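You operate a simulated robot arm through the tools that you are given. There is no shell and no other tool.

The job below is to be done with a simulated robot arm. You get a single attempt, and the scene is never put back.

Task
Pack the VALVES bag in the small carton and roll it on.
Fine: both flaps folded shut, roller stop down, carton pushed on to the rollers.

It is judged by the outcome, as a careful person would: the job done as asked, and still so three seconds after it is handed in. It fails if anything else is knocked over, pushed out of place, dropped, spilled or broken.

Robot
A 7-joint arm with a three-finger gripper on a trunk, on a base that moves. Base frame: it is fixed to the floor where the robot stands at the start and does not move with it; the origin is under the middle of the robot, x ahead of it, y to its left, z up; the surface under the hand at the start is at about z = 82. Readings come in cm, degrees, newtons and seconds.
With the tool pointing down near the work surface it reaches from about 48 to 94 cm from the robot's upright axis, wherever it stands. Its first joint turns from -166.0 to 166.0 degrees. Places, roughly: carton [70, 30, 80]; first carton flap [70, 20, 100]; roller stop [70, 70, 80]; second carton flap [70, 50, 100]. Payload 2.69 kg.
The TCP is the grasp point between the finger pads, 2.9 cm short of the fingertips. In the tool frame z runs along the fingers and y along their closing line. The gripper opens to 12 cm; its body begins 7.8 cm behind the TCP.
Orientation is that of the tool frame in the base frame, as a unit quaternion [w, x, y, z]. With the fingers straight down and closing along the base's y, the tool's x points along the base's -x, its y along +y and its z along -z.

Tools
- The arm moves only by the tool move_arm. Its argument "steps" is a list of rows, each an object of numbers (a shift or turn left out is 0, a gripper value left out holds the last): "tx", "ty", "tz": the shift along the tool's x, y, z in cm; "rx", "ry", "rz": the turn, a rotation vector about the tool's x, y, z in degrees; "gripper": the opening, from 0 (shut) to 1 (fully open). In form: [{"tx": .., "ty": .., "tz": .., "rx": .., "ry": .., "rz": .., "gripper": ..}, ...]. A call has 1 to 20 rows; each row is the pose to reach, as a shift and turn from the pose commanded when the call began, along the tool's axes at that moment. Rows are played at 5 a second. More than 5 cm and 8.6 degrees between two rows, or a gripper value outside its range, and nothing of the call is played. A pose out of reach is approached as far as the arm can. The call stops where the force on the tool passes 40 N (or 10 N more than at its start, if that is more) or the arm is blocked; 0.2 s more then pass. The fingers move at their own pace (about 4 cm/s each) and stop on an object; they squeeze with about 23 N. The grip force told is the motor's: it shows also when the fingers shut on nothing. Time passes only in rows, and 0.2 s behind the last, so rows that repeat a pose let the fingers close. The reply holds the time, the measured pose of the TCP, the force on the tool along the base axes, the opening and the grip force, in the units named above and with some noise, with the torque about the TCP (base axes, N m) and any sound that the robot's microphone picked up.
- Cameras (640 x 400 px; columns grow to the right, rows downward): "scene" is now at [20.52, 4.21, 130.34]; the picture's right is [0.70, -0.72, 0.00], its down [-0.53, -0.51, -0.68] and it looks along [0.49, 0.47, -0.74] (base axes); focal length 255 px, centre (320, 200). "wrist" rides on the gripper at [6.3, 0, -10.4] in the tool frame; the picture's right is [0.00, 1.00, 0.00], its down [-0.83, 0.00, -0.56] and it looks along [-0.56, 0.00, 0.83] (tool axes); focal length 275 px, centre (320, 200). There is no depth. A picture from a camera that has moved, and an enlarged one, comes with that camera's place and axes in the base frame and with its lens. The place of the scene camera against the robot may be out by one fixed shift of up to 1.8 cm in any direction.
- camera(camera): a new picture of that camera. No time passes.
- move_column(by): slides the trunk up (or, below 0, down) by that many cm; the arm and the scene camera ride with it, the base frame stays. It gives what a move gives, with no picture.
- steer(legs): drives the robot by 1 to 6 legs, each [ahead, left, turn to the left] in cm, cm and degrees, along the robot's own axes; the way and the turn of a leg run together, so that a leg with both is an arc; at most 150 cm and 180 degrees a leg. The arm and the cameras ride along, it lands a little off, and it stops where it bumps. It gives what a move gives.
- aim_head(pan, tilt): turns the head with the scene camera to pan (to the left, within 86 degrees either way) and tilt (down, from -29 to 69), counted from straight ahead of the robot. It gives what a move gives.
- inspect(camera, box): a new picture of the part [left, top, right, bottom] of that camera's present view, enlarged. No time passes.
- job_done(): hands the job in; it is judged then, once.

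Nothing tells you exact positions but the pictures and the camera data. Unless the task says otherwise, let go and move clear before handing in.

The tools are called after "Emit:" as name(argument=value, ...) on one line, values as JSON. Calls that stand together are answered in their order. move_arm: Moves the arm, as the interface text tells. Its arguments: {"type":"object","properties":{"steps":{"type":"array","items":{"type":"object","properties":{"tx":{"type":"number"},"ty":{"type":"number"},"tz":{"type":"number"},"rx":{"type":"number"},"ry":{"type":"number"},"rz":{"type":"number"},"gripper":{"type":"number"}}}}},"required":["steps"]} The other tools are called the same way: move_column (by) moves the trunk up or down; steer (legs) drives the base; aim_head (pan, tilt) turns the head that bears the scene camera; camera (camera) takes a picture; inspect (camera, box) takes an enlarged picture of a part of a camera's view; job_done () hands the job in.

At the start:

```text
time: 0.0
tool_pos: [54.19, 19.12, 99.95]
orientation: [-0.001, 0.0, 1.0, 0.0]
ft_force: [-0.1, -0.2, -0.3]
wrist_torque: [0.02, -0.02, 0.01]
opening: 11.97
grip_force: 0.0
trunk travel left (down, up): [-57.5, 3.8]
robot x, y, heading: [-0.09, 0.2, 0.1]
head pan, tilt (commanded): [44.1, 47.5]
```

scene: 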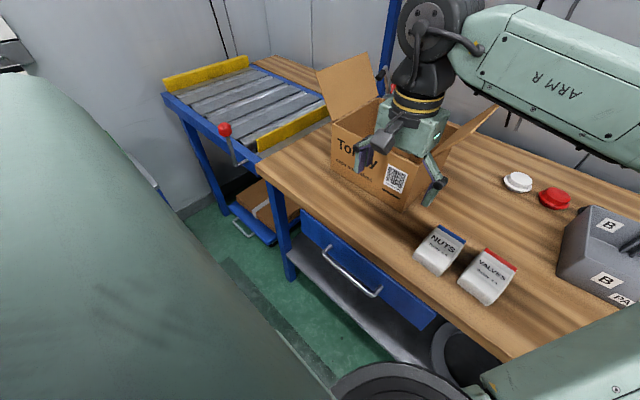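
wrist: 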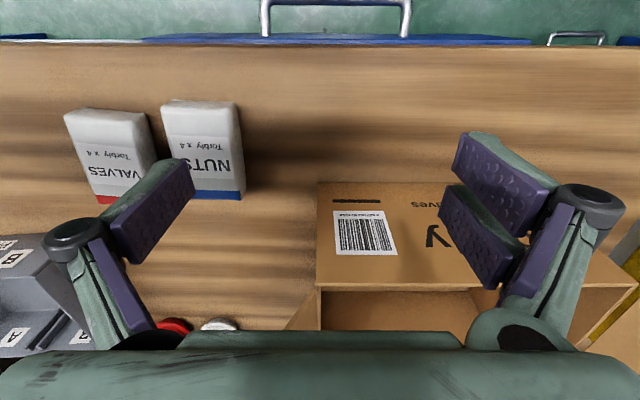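

I see an open carton in front of the hand, with NUTS and VALVES bags to the right on the bench and the roller track with a red-knobbed stop lever to the left. First I'll look closer at each.

Emit:
inspect(camera="scene", box=[160, 40, 340, 180])

Emit:
inspect(camera="scene", box=[300, 60, 520, 220])

Emit:
inspect(camera="scene", box=[400, 160, 640, 320])

Emit:
inspect(camera="wrist", box=[40, 60, 340, 250])

```text
2.86 times, centred on (250, 110) of scene
camera zoom: at [20.52, 4.21, 130.34], right [0.7, -0.72, 0.0], down [-0.53, -0.51, -0.68], along [0.49, 0.47, -0.74], focal length 728 px, centre (520, 457)
```

zoom: 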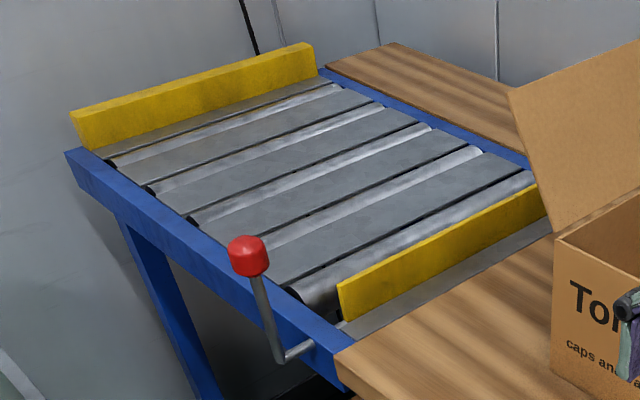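

```text
2.50 times, centred on (410, 140) of scene
camera zoom: at [20.52, 4.21, 130.34], right [0.7, -0.72, 0.0], down [-0.53, -0.51, -0.68], along [0.49, 0.47, -0.74], focal length 637 px, centre (95, 350)
```

zoom: 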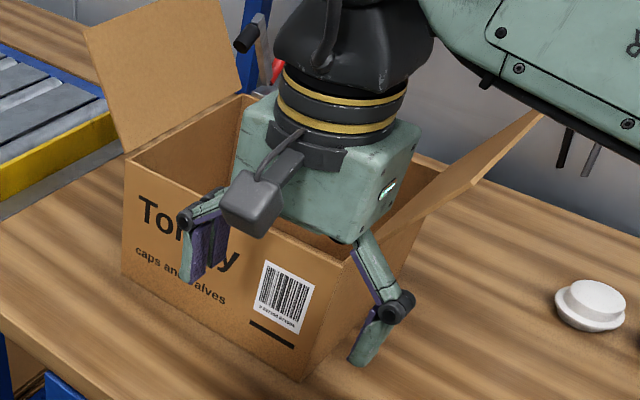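

```text
2.50 times, centred on (520, 240) of scene
camera zoom: at [20.52, 4.21, 130.34], right [0.7, -0.72, 0.0], down [-0.53, -0.51, -0.68], along [0.49, 0.47, -0.74], focal length 637 px, centre (-180, 100)
```

zoom: 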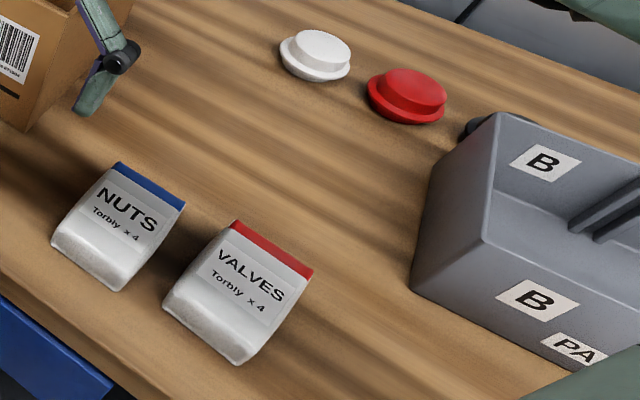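

```text
2.11 times, centred on (190, 155) of wrist
camera zoom: at [47.89, 19.04, 110.4], right [0.0, 1.0, 0.0], down [0.83, 0.0, 0.56], along [0.56, 0.0, -0.83], focal length 580 px, centre (594, 295)
```

zoom: 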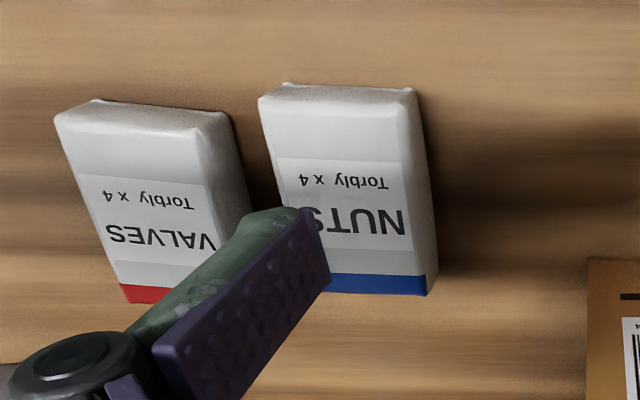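

The bags lie near x≈60, y≈-2 (VALVES, red band) and y≈7 (NUTS, blue band). I'll look round with the head to see the rollers, the lever and anything else before moving the arm.

Emit:
aim_head(pan=60, tilt=35)

Emit:
camera(camera="scene")

Emit:
aim_head(pan=10, tilt=45)

Emit:
camera(camera="scene")

Emit:
aim_head(pan=-30, tilt=40)

Emit:
camera(camera="scene")

```text
time: 0.8
tool_pos: [54.02, 19.12, 99.95]
orientation: [0.0, 0.0, 1.0, 0.0]
ft_force: [0.1, 0.0, -0.2]
wrist_torque: [0.0, 0.0, 0.02]
opening: 12.03
grip_force: 0.1
trunk travel left (down, up): [-57.5, 3.8]
robot x, y, heading: [0.26, -0.38, -0.1]
head pan, tilt (commanded): [60.0, 35.0]
```

```text
taken
camera scene: at [19.24, 6.32, 132.16], right [0.87, -0.5, 0.0], down [-0.29, -0.5, -0.82], along [0.41, 0.71, -0.57], focal length 255 px, centre (320, 200)
```

scene: 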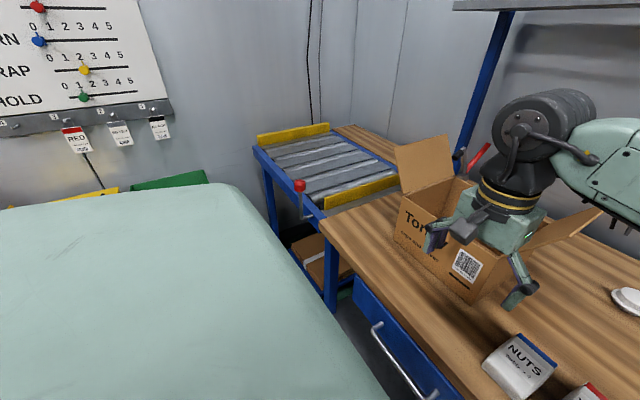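

```text
time: 2.0
tool_pos: [54.1, 19.24, 100.01]
orientation: [0.0, 0.0, 1.0, 0.0]
ft_force: [-0.3, 0.0, -0.8]
wrist_torque: [0.01, -0.04, -0.04]
opening: 12.01
grip_force: 0.0
trunk travel left (down, up): [-57.5, 3.8]
robot x, y, heading: [-0.14, 0.2, 0.2]
head pan, tilt (commanded): [10.0, 45.0]
```

```text
taken
camera scene: at [22.84, 0.12, 130.69], right [0.17, -0.98, 0.0], down [-0.7, -0.12, -0.71], along [0.7, 0.12, -0.71], focal length 255 px, centre (320, 200)
```

scene: 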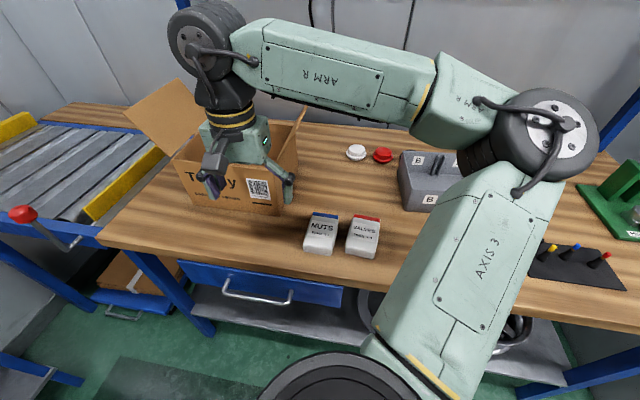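

```text
time: 3.0
tool_pos: [54.08, 19.2, 99.92]
orientation: [0.0, 0.0, 1.0, 0.0]
ft_force: [0.0, 0.4, 0.3]
wrist_torque: [0.0, -0.02, -0.02]
opening: 11.98
grip_force: 0.0
trunk travel left (down, up): [-57.5, 3.8]
robot x, y, heading: [-0.23, -0.01, 0.2]
head pan, tilt (commanded): [-30.0, 40.0]
```

```text
taken
camera scene: at [22.2, -5.54, 131.41], right [-0.5, -0.87, 0.0], down [-0.56, 0.32, -0.77], along [0.66, -0.38, -0.64], focal length 255 px, centre (320, 200)
```

scene: 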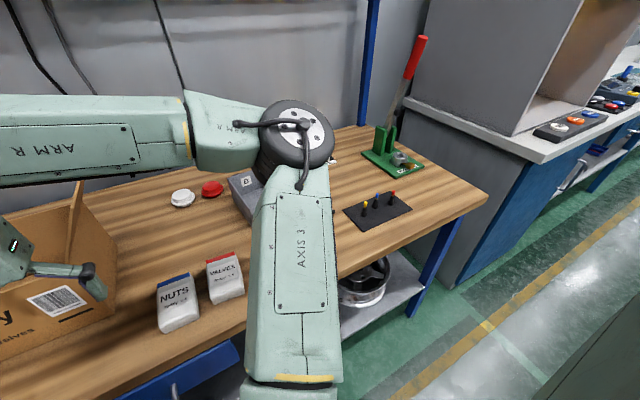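

I've now seen most of the bench. I'll zoom in on the red item behind the carton and on the lever by the rollers.

Emit:
aim_head(pan=60, tilt=35)

Emit:
inspect(camera="scene", box=[380, 100, 560, 220])

Emit:
inspect(camera="scene", box=[240, 110, 420, 230])

Emit:
inspect(camera="scene", box=[0, 0, 200, 200])

```text
time: 4.7
tool_pos: [54.05, 19.16, 100.06]
orientation: [0.0, 0.0, 1.0, 0.0]
ft_force: [-0.3, -0.8, -0.3]
wrist_torque: [0.02, -0.01, 0.03]
opening: 11.98
grip_force: 0.0
trunk travel left (down, up): [-57.5, 3.8]
robot x, y, heading: [0.1, 0.09, -0.0]
head pan, tilt (commanded): [60.0, 35.0]
```

```text
3.33 times, centred on (470, 160) of scene
camera zoom: at [19.24, 6.32, 132.17], right [0.87, -0.5, 0.0], down [-0.29, -0.5, -0.82], along [0.41, 0.71, -0.57], focal length 849 px, centre (-180, 333)
```

zoom: 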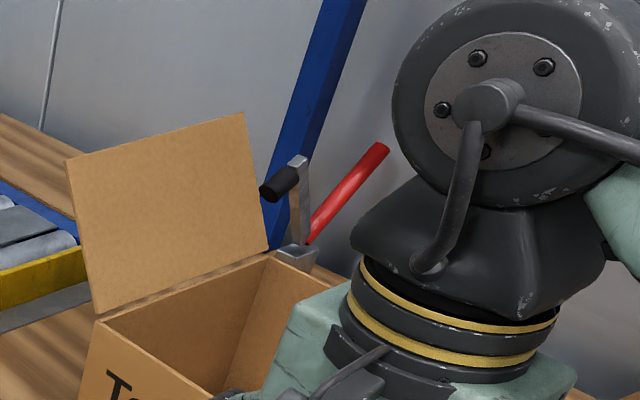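

```text
3.33 times, centred on (330, 170) of scene
camera zoom: at [19.24, 6.32, 132.17], right [0.87, -0.5, 0.0], down [-0.29, -0.5, -0.82], along [0.41, 0.71, -0.57], focal length 849 px, centre (287, 300)
```

zoom: 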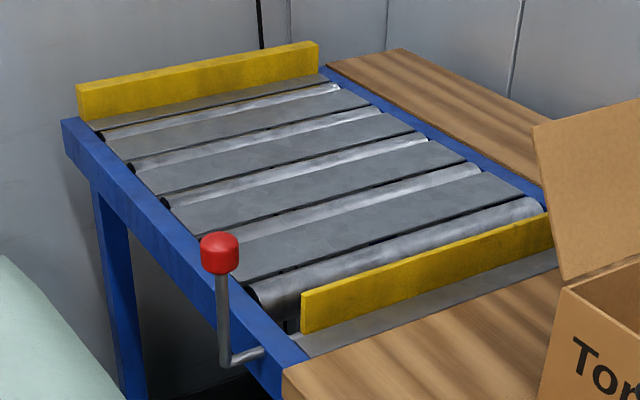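

```text
2.00 times, centred on (100, 100) of scene
camera zoom: at [19.24, 6.32, 132.17], right [0.87, -0.5, 0.0], down [-0.29, -0.5, -0.82], along [0.41, 0.71, -0.57], focal length 510 px, centre (760, 400)
```

zoom: 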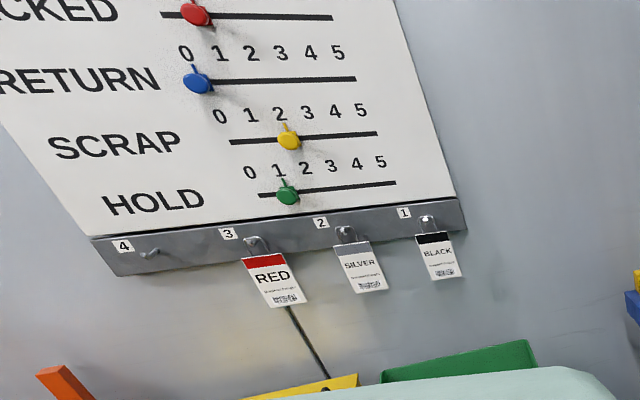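

The rollers' stop is the yellow plate, moved by the red-knob crank on the bench's near edge. The carton takes up about x 64–82, y 19–42, z 82–97; next I raise the hand and go over the VALVES bag for a close look.

Emit:
move_arm(steps=[{"tz": -4}, {"tz": -8}, {"tz": -8, "ty": -4}, {"tz": -8, "ty": -8}, {"tz": -8, "ty": -12}, {"tz": -8, "ty": -16}, {"tz": -8, "ty": -19, "tx": -2}, {"tz": -8, "ty": -21, "tx": -4}, {"tz": -8, "ty": -21, "tx": -4}])

Emit:
camera(camera="wrist")

Emit:
camera(camera="scene")

```text
time: 6.7
tool_pos: [58.38, -1.6, 107.94]
orientation: [0.0, 0.0, 1.0, 0.001]
ft_force: [-0.1, 0.1, -0.9]
wrist_torque: [0.01, 0.03, 0.01]
opening: 12.05
grip_force: 0.2
trunk travel left (down, up): [-57.5, 3.8]
robot x, y, heading: [0.32, 0.04, -0.1]
head pan, tilt (commanded): [60.0, 35.0]
```

```text
taken
camera wrist: at [52.14, -1.73, 118.35], right [-0.01, 1.0, 0.0], down [0.83, 0.0, 0.56], along [0.56, 0.0, -0.83], focal length 275 px, centre (320, 200)
```

wrist: 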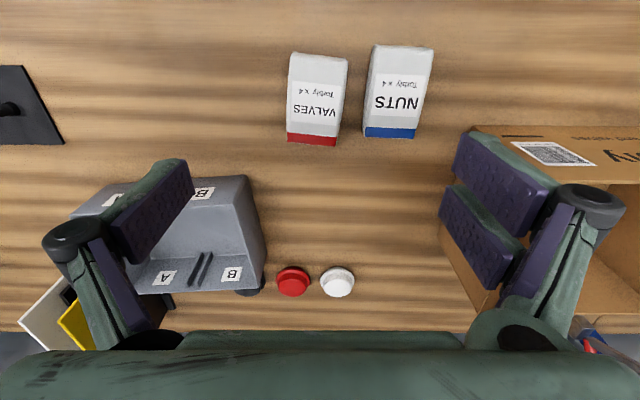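

```text
taken
camera scene: at [19.23, 6.33, 132.17], right [0.87, -0.5, 0.0], down [-0.29, -0.5, -0.82], along [0.41, 0.71, -0.57], focal length 255 px, centre (320, 200)
```

scene: 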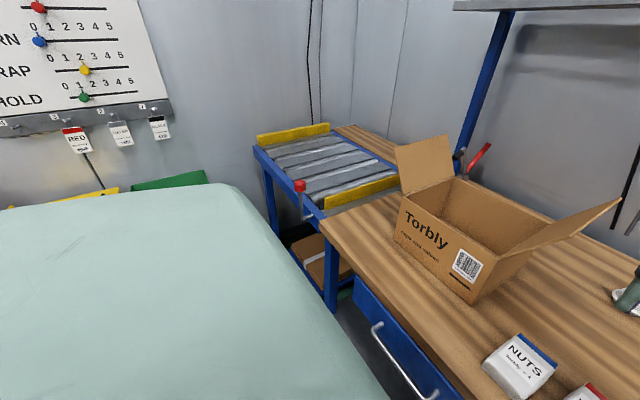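

Emit:
inspect(camera="wrist", box=[250, 20, 470, 160])

Emit:
inspect(camera="scene", box=[370, 110, 640, 310])

Emit:
inspect(camera="scene", box=[270, 150, 420, 250])

```text
2.86 times, centred on (360, 90) of wrist
camera zoom: at [52.14, -1.73, 118.35], right [-0.01, 1.0, 0.0], down [0.83, 0.0, 0.56], along [0.56, 0.0, -0.83], focal length 786 px, centre (206, 514)
```

zoom: 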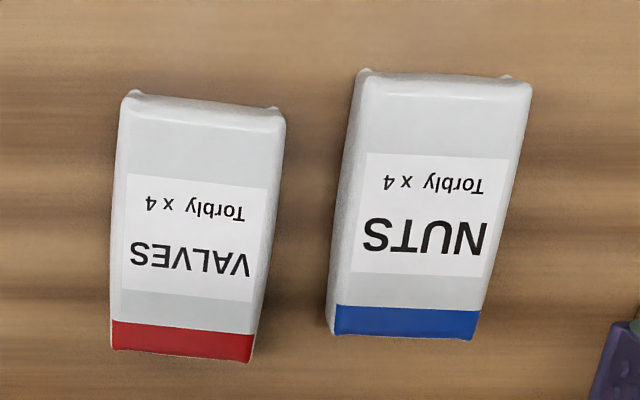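

```text
2.00 times, centred on (505, 210) of scene
camera zoom: at [19.23, 6.33, 132.17], right [0.87, -0.5, 0.0], down [-0.29, -0.5, -0.82], along [0.41, 0.71, -0.57], focal length 510 px, centre (-50, 180)
```

zoom: 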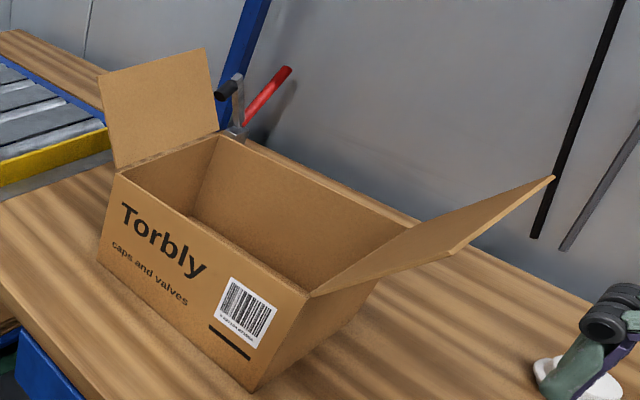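

```text
4.00 times, centred on (345, 200) of scene
camera zoom: at [19.23, 6.33, 132.17], right [0.87, -0.5, 0.0], down [-0.29, -0.5, -0.82], along [0.41, 0.71, -0.57], focal length 1019 px, centre (220, 200)
```

zoom: 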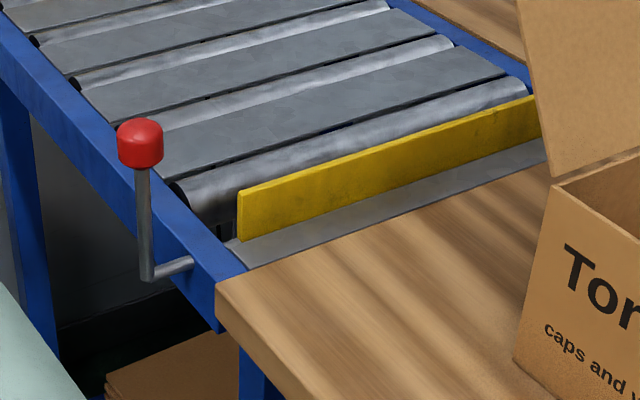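

The VALVES bag is about 10 cm long (near x) and 6 cm wide, centred near (61, -2.3), with about 3 cm to the NUTS bag. The safer grip is end to end, so I turn the hand about 96° and lower it over the bag.

Emit:
move_arm(steps=[{"rz": 8, "tx": -1}, {"rz": 16, "tx": -2}, {"rz": 24, "tx": -2.6, "ty": -0.6}, {"rz": 32, "tx": -2.6, "ty": -0.6}, {"rz": 40, "tx": -2.6, "ty": -0.6}, {"rz": 48, "tx": -2.6, "ty": -0.6}, {"rz": 56, "tx": -2.6, "ty": -0.6}, {"rz": 64, "tx": -2.6, "ty": -0.6}, {"rz": 72, "tx": -2.6, "ty": -0.6}, {"rz": 80, "tx": -2.6, "ty": -0.6}, {"rz": 88, "tx": -2.6, "ty": -0.6}, {"rz": 96, "tx": -2.6, "ty": -0.6}, {"rz": 96, "tx": -2.6, "ty": -0.6, "tz": 4}, {"rz": 96, "tx": -2.6, "ty": -0.6, "tz": 8}, {"rz": 96, "tx": -2.6, "ty": -0.6, "tz": 8}])

Emit:
camera(camera="wrist")

Emit:
aim_head(pan=0, tilt=50)

Emit:
camera(camera="scene")

```text
time: 9.9
tool_pos: [60.78, -2.5, 100.0]
orientation: [0.0, 0.743, 0.669, -0.001]
ft_force: [0.5, -0.7, -0.5]
wrist_torque: [0.01, 0.0, -0.01]
opening: 12.01
grip_force: 0.2
trunk travel left (down, up): [-57.5, 3.8]
robot x, y, heading: [0.39, -0.14, -0.5]
head pan, tilt (commanded): [60.0, 35.0]
```

```text
taken
camera wrist: at [61.49, 3.64, 110.39], right [0.99, -0.1, 0.0], down [-0.08, -0.83, 0.56], along [-0.06, -0.55, -0.83], focal length 275 px, centre (320, 200)
```

wrist: 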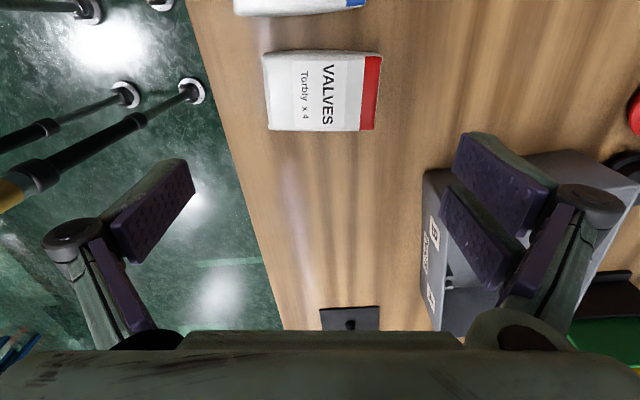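

```text
time: 11.2
tool_pos: [60.83, -2.51, 100.01]
orientation: [-0.001, 0.743, 0.669, 0.0]
ft_force: [0.5, -0.1, -0.7]
wrist_torque: [0.0, -0.01, 0.01]
opening: 11.99
grip_force: 0.1
trunk travel left (down, up): [-57.5, 3.8]
robot x, y, heading: [-0.19, 0.13, 0.1]
head pan, tilt (commanded): [0.0, 50.0]
```

```text
taken
camera scene: at [22.53, -1.29, 129.99], right [0.0, -1.0, 0.0], down [-0.77, 0.0, -0.64], along [0.64, 0.0, -0.77], focal length 255 px, centre (320, 200)
```

scene: 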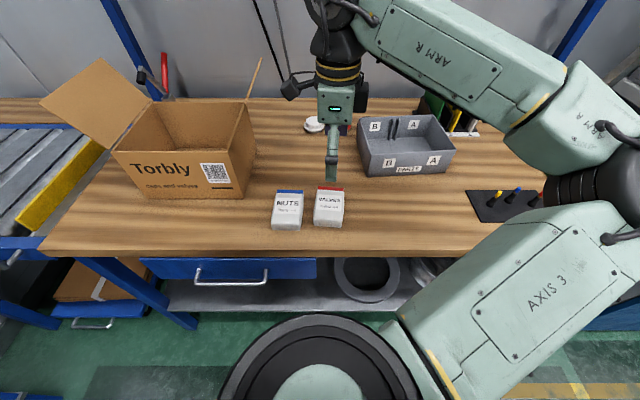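

The hand is now aligned with the bag's length and hovering at z=100. I'll zoom to measure the bag's edges before descending.

Emit:
inspect(camera="wrist", box=[230, 0, 410, 150])

Emit:
inspect(camera="scene", box=[250, 140, 370, 240])

```text
2.67 times, centred on (320, 75) of wrist
camera zoom: at [61.5, 3.64, 110.42], right [0.99, -0.1, 0.0], down [-0.08, -0.83, 0.56], along [-0.06, -0.55, -0.83], focal length 734 px, centre (320, 533)
```

zoom: 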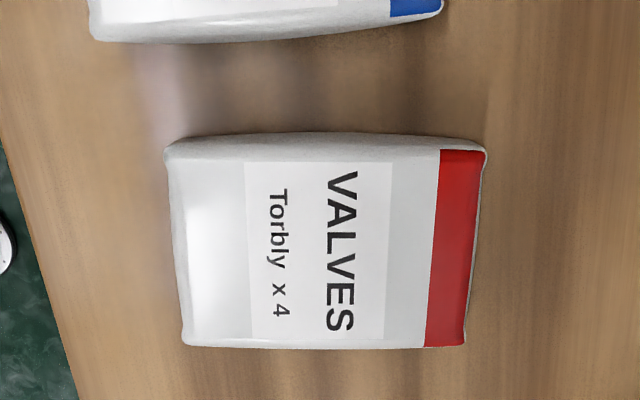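

```text
4.00 times, centred on (310, 190) of scene
camera zoom: at [22.53, -1.29, 129.99], right [0.0, -1.0, 0.0], down [-0.77, 0.0, -0.64], along [0.64, 0.0, -0.77], focal length 1019 px, centre (360, 240)
```

zoom: 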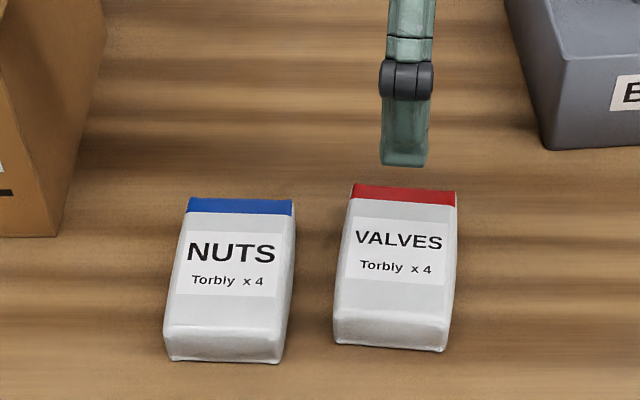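

The bag measures about 10.2 cm end to end and sits 0.2 cm off centre along the closing line and 0.5 cm across. I'll correct that and come down to just above the bag, then check.

Emit:
move_arm(steps=[{"tx": 0.5, "ty": 0.18, "tz": 3}, {"tx": 0.5, "ty": 0.18, "tz": 6}, {"tx": 0.5, "ty": 0.18, "tz": 9}, {"tx": 0.5, "ty": 0.18, "tz": 10}, {"tx": 0.5, "ty": 0.18, "tz": 10}])

Emit:
camera(camera="wrist")

Emit:
inspect(camera="scene", box=[250, 120, 410, 240])

```text
time: 12.4
tool_pos: [61.08, -1.88, 90.01]
orientation: [0.0, 0.743, 0.669, -0.001]
ft_force: [0.1, 0.7, 0.5]
wrist_torque: [0.0, 0.0, 0.03]
opening: 11.98
grip_force: 0.1
trunk travel left (down, up): [-57.5, 3.8]
robot x, y, heading: [0.23, -0.23, 0.1]
head pan, tilt (commanded): [0.0, 50.0]
```

```text
taken
camera wrist: at [61.79, 4.26, 100.4], right [0.99, -0.1, 0.0], down [-0.08, -0.83, 0.56], along [-0.06, -0.55, -0.83], focal length 275 px, centre (320, 200)
```

wrist: 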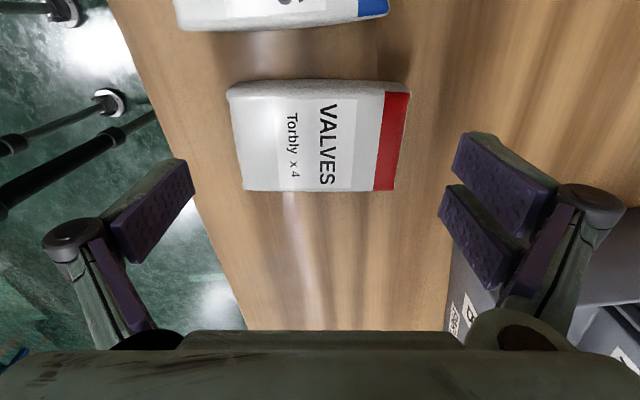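

```text
3.33 times, centred on (330, 180) of scene
camera zoom: at [22.53, -1.3, 129.99], right [0.0, -1.0, 0.0], down [-0.77, 0.0, -0.64], along [0.64, 0.0, -0.77], focal length 849 px, centre (287, 267)
```

zoom: 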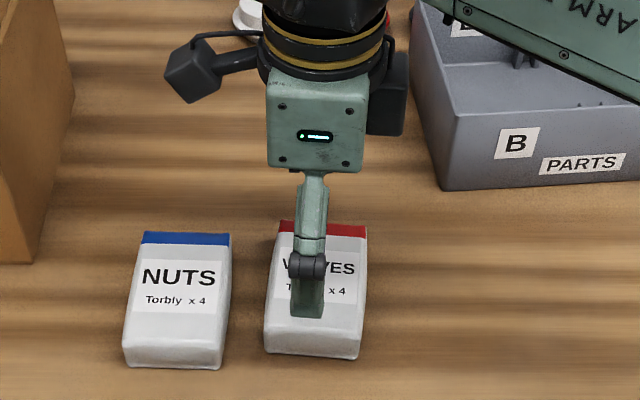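

The bag is centred between the fingers, so I go down to the table clearance height.

Emit:
move_arm(steps=[{"tz": 1.5}, {"tz": 3}, {"tz": 4}, {"tz": 4.4}, {"tz": 4.4}])

Emit:
camera(camera="wrist")

Emit:
inspect(camera="scene", box=[250, 120, 410, 240])

```text
time: 13.6
tool_pos: [60.87, -2.04, 85.71]
orientation: [0.0, 0.744, 0.668, 0.0]
ft_force: [-0.6, 0.3, 0.6]
wrist_torque: [0.03, -0.03, 0.04]
opening: 11.99
grip_force: 0.1
trunk travel left (down, up): [-57.5, 3.8]
robot x, y, heading: [-0.13, -0.0, 0.2]
head pan, tilt (commanded): [0.0, 50.0]
```

```text
taken
camera wrist: at [61.61, 4.21, 96.09], right [0.99, -0.1, 0.0], down [-0.08, -0.83, 0.56], along [-0.06, -0.55, -0.83], focal length 275 px, centre (320, 200)
```

wrist: 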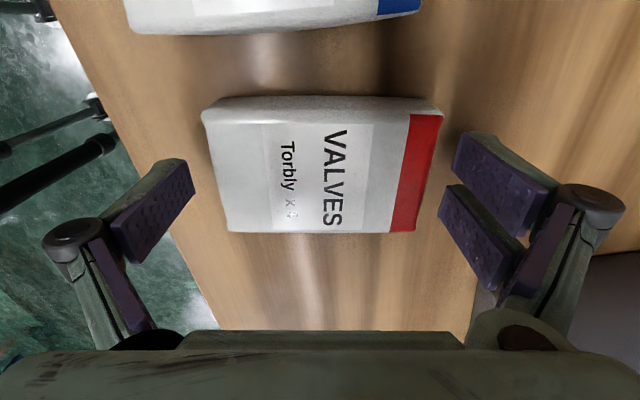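

```text
3.33 times, centred on (330, 180) of scene
camera zoom: at [22.53, -1.3, 129.99], right [0.0, -1.0, 0.0], down [-0.77, 0.0, -0.64], along [0.64, 0.0, -0.77], focal length 849 px, centre (287, 267)
```

zoom: 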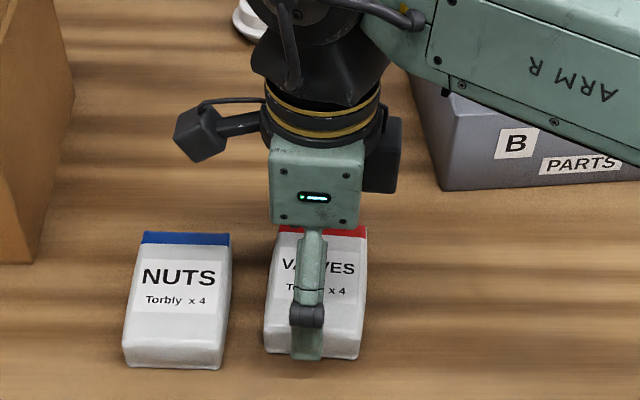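

The fingers are around the bag's two ends with no contact force. I'll close the gripper now.

Emit:
move_arm(steps=[{"gripper": 0.85}, {"gripper": 0.7}, {"gripper": 0.5}, {"gripper": 0.5}, {"gripper": 0.5}, {"gripper": 0.5}])

Emit:
camera(camera="wrist")

```text
time: 15.0
tool_pos: [60.88, -2.09, 85.79]
orientation: [0.0, 0.743, 0.669, 0.0]
ft_force: [2.7, 0.0, 3.0]
wrist_torque: [0.05, -0.2, 0.0]
opening: 10.49
grip_force: 23.5
trunk travel left (down, up): [-57.5, 3.8]
robot x, y, heading: [0.42, 0.01, 0.0]
head pan, tilt (commanded): [0.0, 50.0]
```

```text
taken
camera wrist: at [61.61, 4.21, 96.12], right [0.99, -0.1, 0.0], down [-0.08, -0.83, 0.56], along [-0.05, -0.55, -0.83], focal length 275 px, centre (320, 200)
```

wrist: 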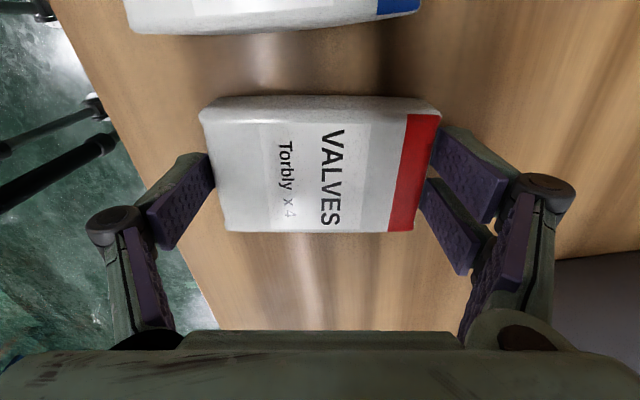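

The bag is gripped at 10.5 cm with 23 N. I'll lift it slowly straight up and check that it holds.

Emit:
move_arm(steps=[{"tz": -1}, {"tz": -3}, {"tz": -6}, {"tz": -9}, {"tz": -13}, {"tz": -17}, {"tz": -21}, {"tz": -25}, {"tz": -29}, {"tz": -32}, {"tz": -32}])

Emit:
camera(camera="wrist")

Emit:
camera(camera="scene")

```text
time: 17.4
tool_pos: [60.84, -2.2, 115.36]
orientation: [0.0, 0.743, 0.669, 0.002]
ft_force: [-1.3, 0.1, -1.1]
wrist_torque: [-0.01, 0.02, 0.0]
opening: 10.46
grip_force: 23.6
out of reach, approached as far as the arm can: row 10, 11
trunk travel left (down, up): [-57.5, 3.8]
robot x, y, heading: [0.01, 0.21, -0.1]
head pan, tilt (commanded): [0.0, 50.0]
```

```text
taken
camera wrist: at [61.65, 3.98, 125.77], right [0.99, -0.1, 0.0], down [-0.08, -0.83, 0.55], along [-0.05, -0.55, -0.83], focal length 275 px, centre (320, 200)
```

wrist: 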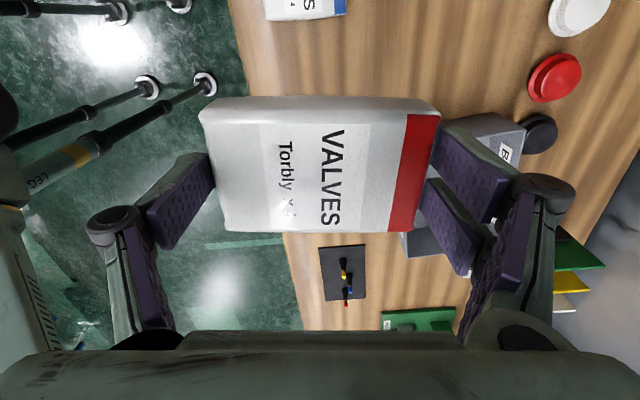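

```text
taken
camera scene: at [22.53, -1.29, 129.99], right [0.0, -1.0, 0.0], down [-0.77, 0.0, -0.64], along [0.64, 0.0, -0.77], focal length 255 px, centre (320, 200)
```

scene: 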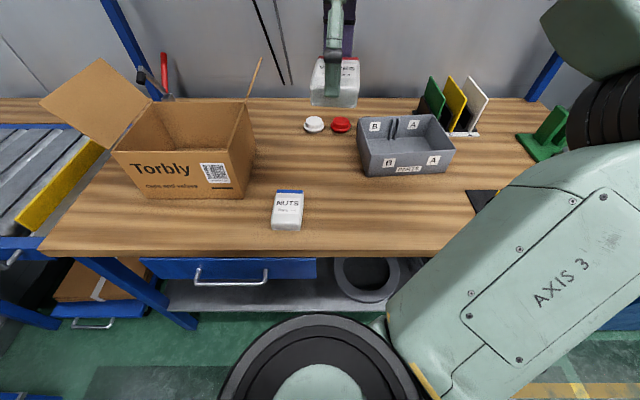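

The bag is held firmly. I'll bring it back to x≈53, turn the hand so the bag lies along y, and carry it past the front of the right flap to stand in front of the carton.

Emit:
move_arm(steps=[{"ty": -2.5, "tz": 3, "rz": -8}, {"ty": -5, "tz": 6, "rz": -16}, {"tx": -0.82, "ty": -7.81, "tz": 9, "rz": -24}, {"tx": 2.17, "ty": -8.12, "tz": 10, "rz": -32}, {"tx": 5.15, "ty": -8.44, "tz": 10, "rz": -40}, {"tx": 8.13, "ty": -8.75, "tz": 10, "rz": -48}, {"tx": 11.1, "ty": -9.06, "tz": 10, "rz": -56}, {"tx": 14.1, "ty": -9.38, "tz": 10, "rz": -64}, {"tx": 17.1, "ty": -9.69, "tz": 10, "rz": -72}, {"tx": 20.1, "ty": -10.0, "tz": 10, "rz": -80}, {"tx": 23.0, "ty": -10.3, "tz": 10, "rz": -88}, {"tx": 26.0, "ty": -10.6, "tz": 10, "rz": -96}, {"tx": 29.0, "ty": -10.95, "tz": 10, "rz": -96}, {"tx": 31.6, "ty": -11.2, "tz": 10, "rz": -96}, {"tx": 31.6, "ty": -11.2, "tz": 10, "rz": -96}])

Emit:
camera(camera="wrist")

Emit:
aim_head(pan=35, tilt=45)

Emit:
camera(camera="scene")

```text
time: 20.6
tool_pos: [52.92, 30.58, 105.45]
orientation: [0.0, 0.0, 1.0, -0.001]
ft_force: [-0.1, 0.3, -1.5]
wrist_torque: [-0.03, 0.01, -0.01]
opening: 10.47
grip_force: 22.9
trunk travel left (down, up): [-57.5, 3.8]
robot x, y, heading: [-0.2, -0.26, 0.0]
head pan, tilt (commanded): [0.0, 50.0]
```

```text
taken
camera wrist: at [46.75, 30.49, 115.82], right [0.0, 1.0, 0.0], down [0.83, 0.0, 0.56], along [0.56, 0.0, -0.83], focal length 275 px, centre (320, 200)
```

wrist: 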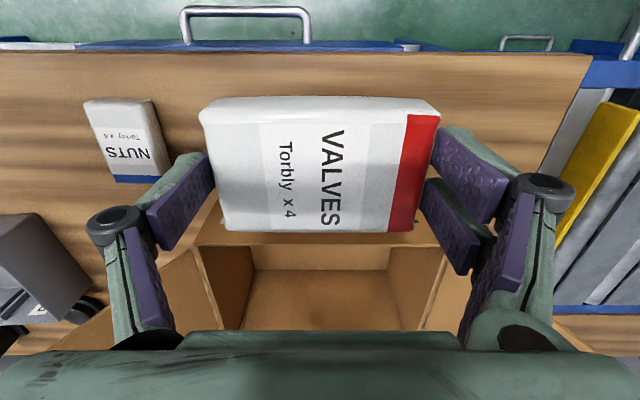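

```text
time: 21.6
tool_pos: [52.95, 30.56, 105.44]
orientation: [-0.001, 0.0, 1.0, 0.0]
ft_force: [0.3, -0.8, -1.6]
wrist_torque: [0.02, 0.0, 0.01]
opening: 10.47
grip_force: 23.0
trunk travel left (down, up): [-57.5, 3.8]
robot x, y, heading: [0.07, 0.23, 0.1]
head pan, tilt (commanded): [35.0, 45.0]
```

```text
taken
camera scene: at [21.5, 3.36, 130.68], right [0.57, -0.82, 0.0], down [-0.58, -0.41, -0.71], along [0.58, 0.41, -0.71], focal length 255 px, centre (320, 200)
```

scene: 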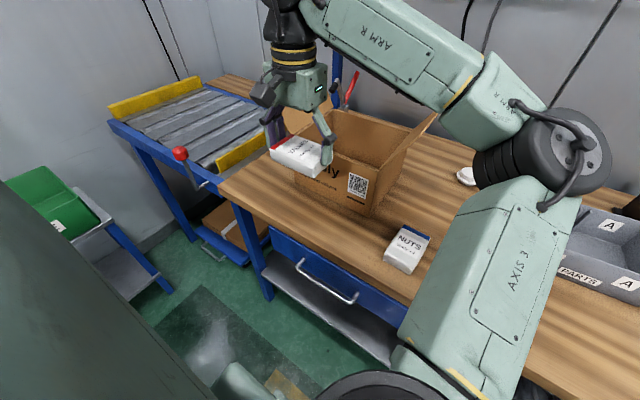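

The carton's rim is at z≈96.7, x 64.5–83, y 18.8–41.7, and the bag is still held well. I'll move it forward over the carton, a bit toward the far side to leave room for the wrist camera.

Emit:
move_arm(steps=[{"tx": -3, "ty": -0.25}, {"tx": -6, "ty": -0.25}, {"tx": -9, "ty": -0.25}, {"tx": -12, "ty": -0.25}, {"tx": -15, "ty": -0.25}, {"tx": -18, "ty": -0.25}, {"tx": -20.5, "ty": -0.25}, {"tx": -22.1, "ty": -0.25}, {"tx": -22.1, "ty": -0.25}])

Emit:
camera(camera="wrist")

Emit:
inspect(camera="scene", box=[240, 0, 480, 220])

```text
time: 23.6
tool_pos: [75.19, 30.23, 105.38]
orientation: [0.0, 0.0, 1.0, 0.0]
ft_force: [-0.4, -0.8, -2.1]
wrist_torque: [0.02, 0.01, -0.01]
opening: 10.44
grip_force: 23.0
trunk travel left (down, up): [-57.5, 3.8]
robot x, y, heading: [-0.12, -0.07, 0.0]
head pan, tilt (commanded): [35.0, 45.0]
```

```text
taken
camera wrist: at [68.95, 30.1, 115.75], right [0.0, 1.0, 0.0], down [0.83, 0.0, 0.56], along [0.56, 0.0, -0.83], focal length 275 px, centre (320, 200)
```

wrist: 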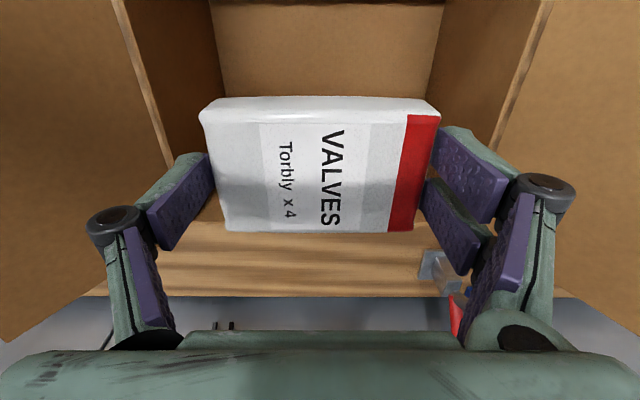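

```text
1.82 times, centred on (360, 110) of scene
camera zoom: at [21.5, 3.37, 130.68], right [0.57, -0.82, 0.0], down [-0.58, -0.41, -0.71], along [0.58, 0.41, -0.71], focal length 463 px, centre (247, 364)
```

zoom: 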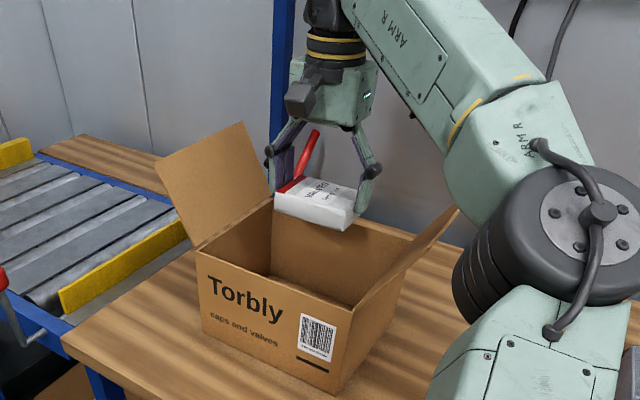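

The bag is well inside the outline of the opening and the knuckles clear the walls by nearly 2 cm. I lower it in.

Emit:
move_arm(steps=[{"tz": 2}, {"tz": 4}, {"tz": 6}, {"tz": 8}, {"tz": 10}, {"tz": 12}, {"tz": 14}, {"tz": 16}, {"tz": 17}, {"tz": 18}, {"tz": 18}])

Emit:
camera(camera="wrist")

Emit:
inspect(camera="scene", box=[240, 0, 480, 220])

```text
time: 26.0
tool_pos: [75.14, 30.35, 87.45]
orientation: [0.001, 0.0, 1.0, 0.0]
ft_force: [-0.5, 0.9, -1.3]
wrist_torque: [-0.02, -0.01, 0.03]
opening: 10.49
grip_force: 22.7
trunk travel left (down, up): [-57.5, 3.8]
robot x, y, heading: [-0.11, 0.44, 0.1]
head pan, tilt (commanded): [35.0, 45.0]
```

```text
taken
camera wrist: at [68.93, 30.2, 97.91], right [0.0, 1.0, 0.0], down [0.83, 0.0, 0.56], along [0.56, 0.0, -0.83], focal length 275 px, centre (320, 200)
```

wrist: 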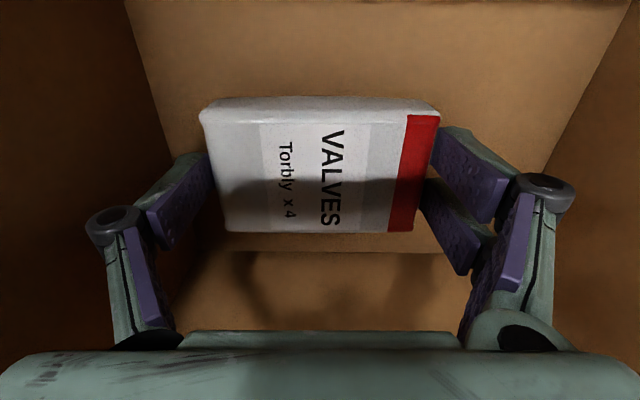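

```text
1.82 times, centred on (360, 110) of scene
camera zoom: at [21.49, 3.36, 130.68], right [0.57, -0.82, 0.0], down [-0.58, -0.41, -0.71], along [0.58, 0.41, -0.71], focal length 463 px, centre (247, 364)
```

zoom: 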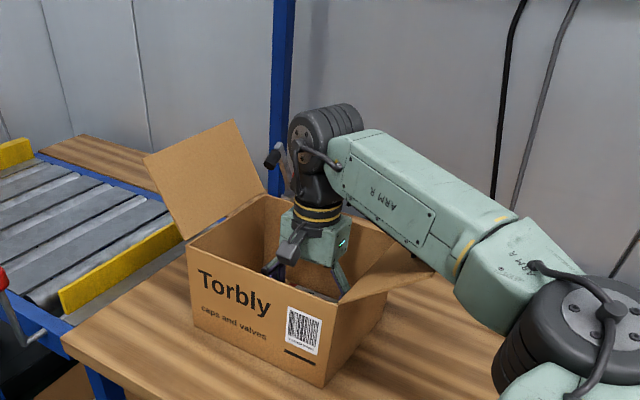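

While lowering, the forearm pressed the right flap outward and nudged the carton about 1 cm towards the rollers; nothing else is touched. The bag is about 1 cm above the carton floor, so I lower a touch more and open just enough to let go.

Emit:
move_arm(steps=[{"tz": 0.4}, {"tz": 0.7}, {"tz": 0.7}, {"tz": 0.7, "gripper": 0.9}, {"tz": 0.7, "gripper": 0.94}, {"tz": 0.7, "gripper": 0.94}, {"tz": 0.7, "gripper": 0.94}])

Emit:
camera(camera="wrist")

Emit:
inspect(camera="scene", box=[240, 0, 480, 220])

```text
time: 27.6
tool_pos: [75.19, 30.17, 86.82]
orientation: [0.001, 0.0, 1.0, 0.0]
ft_force: [-0.8, -0.8, 0.6]
wrist_torque: [0.0, 0.0, 0.04]
opening: 11.3
grip_force: 0.0
trunk travel left (down, up): [-57.5, 3.8]
robot x, y, heading: [-0.18, -0.22, -0.2]
head pan, tilt (commanded): [35.0, 45.0]
```

```text
taken
camera wrist: at [68.97, 30.09, 97.31], right [0.0, 1.0, 0.0], down [0.83, 0.0, 0.56], along [0.56, 0.0, -0.83], focal length 275 px, centre (320, 200)
```

wrist: 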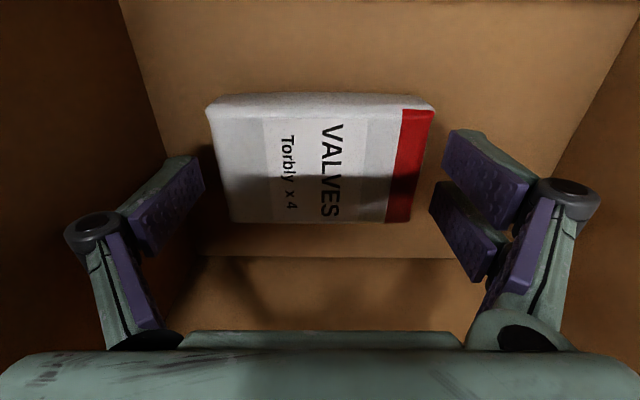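

```text
1.82 times, centred on (360, 110) of scene
camera zoom: at [21.49, 3.36, 130.68], right [0.57, -0.82, 0.0], down [-0.58, -0.41, -0.71], along [0.58, 0.41, -0.71], focal length 463 px, centre (247, 364)
```

zoom: 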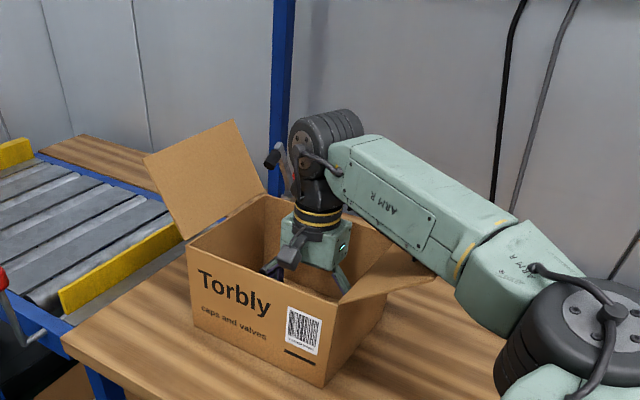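

The VALVES bag rests on the carton floor. I lift the hand straight out.

Emit:
move_arm(steps=[{"tz": -2}, {"tz": -4}, {"tz": -7}, {"tz": -10}, {"tz": -13}, {"tz": -16}, {"tz": -19}, {"tz": -22}, {"tz": -22}])

Emit:
camera(camera="wrist")

Emit:
camera(camera="scene")

```text
time: 29.6
tool_pos: [75.22, 30.47, 108.94]
orientation: [0.0, 0.0, 1.0, 0.0]
ft_force: [0.4, 0.3, 0.0]
wrist_torque: [0.03, 0.02, -0.01]
opening: 11.27
grip_force: 0.1
trunk travel left (down, up): [-57.5, 3.8]
robot x, y, heading: [-0.44, 0.02, 0.1]
head pan, tilt (commanded): [35.0, 45.0]
```

```text
taken
camera wrist: at [68.97, 30.23, 119.33], right [-0.01, 1.0, 0.0], down [0.83, 0.0, 0.56], along [0.56, 0.0, -0.83], focal length 275 px, centre (320, 200)
```

wrist: 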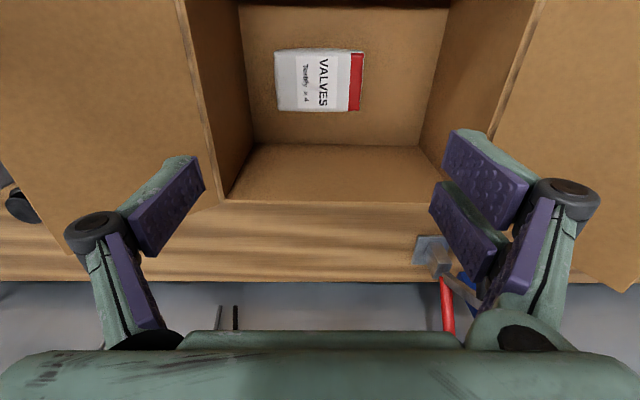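

```text
taken
camera scene: at [21.5, 3.36, 130.68], right [0.57, -0.82, 0.0], down [-0.58, -0.41, -0.71], along [0.58, 0.41, -0.71], focal length 255 px, centre (320, 200)
```

scene: 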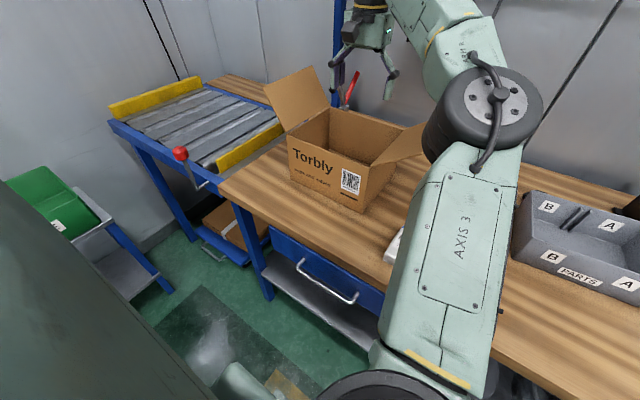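

The bag lies flat in the carton. I'll zoom in to re-measure the carton and flaps after the nudge.

Emit:
inspect(camera="wrist", box=[120, 0, 340, 220])

Emit:
inspect(camera="wrist", box=[380, 0, 640, 220])

Emit:
inspect(camera="scene", box=[250, 50, 440, 220])

```text
1.82 times, centred on (230, 110) of wrist
camera zoom: at [68.97, 30.23, 119.33], right [-0.01, 1.0, 0.0], down [0.83, 0.0, 0.56], along [0.56, 0.0, -0.83], focal length 500 px, centre (484, 364)
```

zoom: 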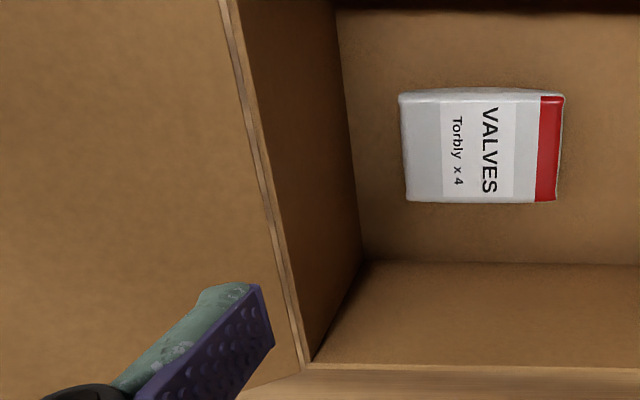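

```text
1.82 times, centred on (510, 110) of wrist
camera zoom: at [68.97, 30.23, 119.33], right [-0.01, 1.0, 0.0], down [0.83, 0.0, 0.56], along [0.56, 0.0, -0.83], focal length 500 px, centre (-26, 364)
```

zoom: 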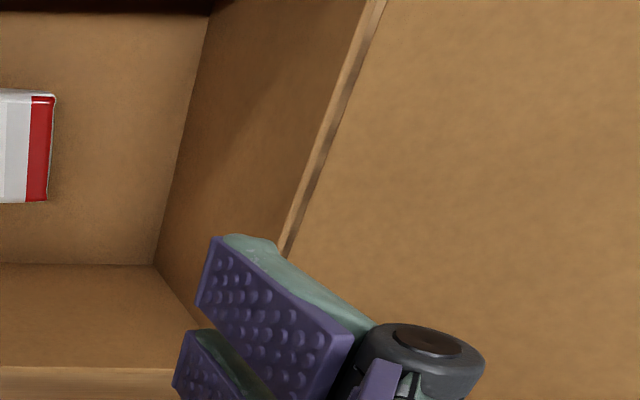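

```text
2.35 times, centred on (345, 135) of scene
camera zoom: at [21.5, 3.36, 130.68], right [0.57, -0.82, 0.0], down [-0.58, -0.41, -0.71], along [0.58, 0.41, -0.71], focal length 600 px, centre (261, 353)
```

zoom: 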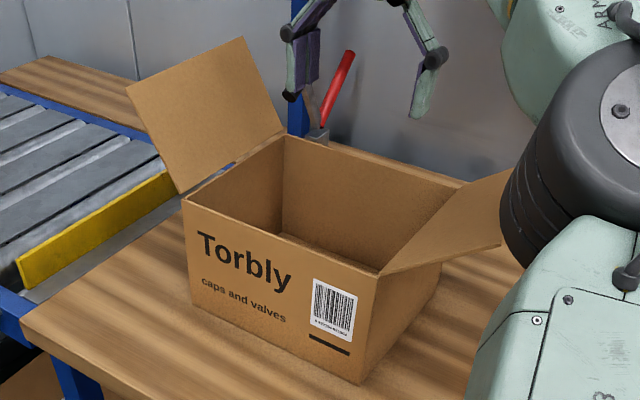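

The carton now stands at about x 64.5–84.3, y 20.4–45.2; right flap leans out to y≈11, z≈103, left flap to y≈50, z≈107. Before folding I look left to see whether the base can shift that way later.

Emit:
aim_head(pan=86, tilt=30)

Emit:
camera(camera="scene")

Emit:
aim_head(pan=86, tilt=69)

Emit:
camera(camera="scene")

Emit:
aim_head(pan=30, tilt=69)

Emit:
camera(camera="scene")

```text
time: 30.8
tool_pos: [75.29, 30.2, 108.9]
orientation: [0.001, 0.0, 1.0, 0.0]
ft_force: [-0.1, 0.6, -0.4]
wrist_torque: [-0.01, 0.01, 0.02]
opening: 11.28
grip_force: 0.1
trunk travel left (down, up): [-57.5, 3.8]
robot x, y, heading: [-0.12, 0.07, 0.1]
head pan, tilt (commanded): [85.9, 30.0]
```

```text
taken
camera scene: at [15.48, 7.72, 132.94], right [1.0, -0.07, 0.0], down [-0.04, -0.5, -0.87], along [0.06, 0.86, -0.5], focal length 255 px, centre (320, 200)
```

scene: 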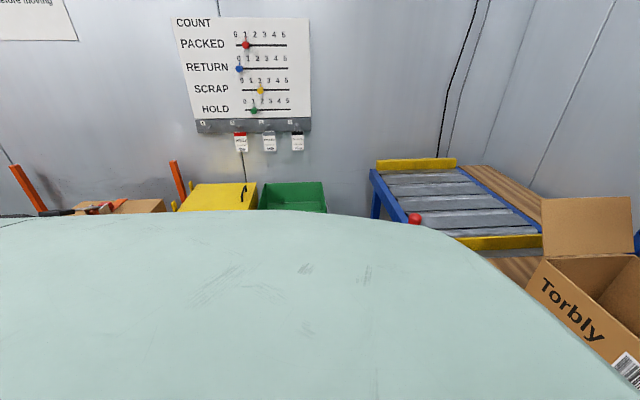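

```text
time: 31.8
tool_pos: [75.12, 30.43, 108.9]
orientation: [-0.001, 0.0, 1.0, 0.0]
ft_force: [-1.8, -0.1, 0.1]
wrist_torque: [0.0, 0.03, 0.03]
opening: 11.29
grip_force: 0.1
trunk travel left (down, up): [-57.5, 3.8]
robot x, y, heading: [-0.11, -0.26, -0.2]
head pan, tilt (commanded): [85.9, 68.8]
```

```text
taken
camera scene: at [15.23, 4.28, 127.8], right [1.0, -0.07, 0.0], down [-0.07, -0.93, -0.36], along [0.03, 0.36, -0.93], focal length 255 px, centre (320, 200)
```

scene: 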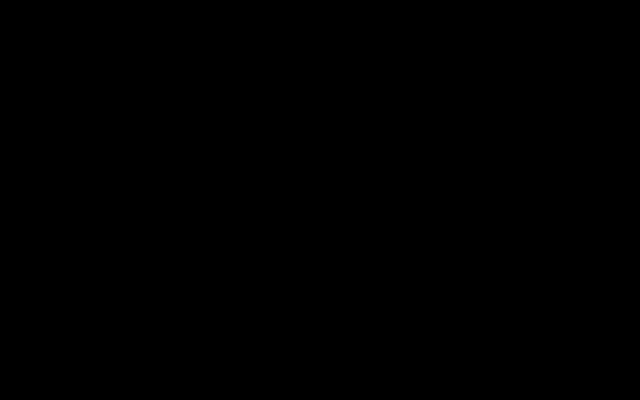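

```text
time: 33.1
tool_pos: [75.16, 30.3, 108.99]
orientation: [0.001, 0.0, 1.0, 0.0]
ft_force: [-0.1, 0.3, 0.0]
wrist_torque: [0.04, -0.02, 0.0]
opening: 11.28
grip_force: 0.1
trunk travel left (down, up): [-57.5, 3.8]
robot x, y, heading: [-0.09, -0.23, 0.3]
head pan, tilt (commanded): [30.0, 68.8]
```

```text
taken
camera scene: at [19.67, 1.5, 127.8], right [0.5, -0.87, 0.0], down [-0.81, -0.47, -0.36], along [0.31, 0.18, -0.93], focal length 255 px, centre (320, 200)
```

scene: 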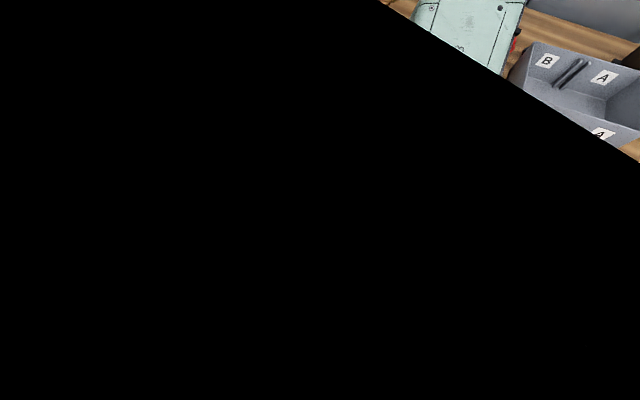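

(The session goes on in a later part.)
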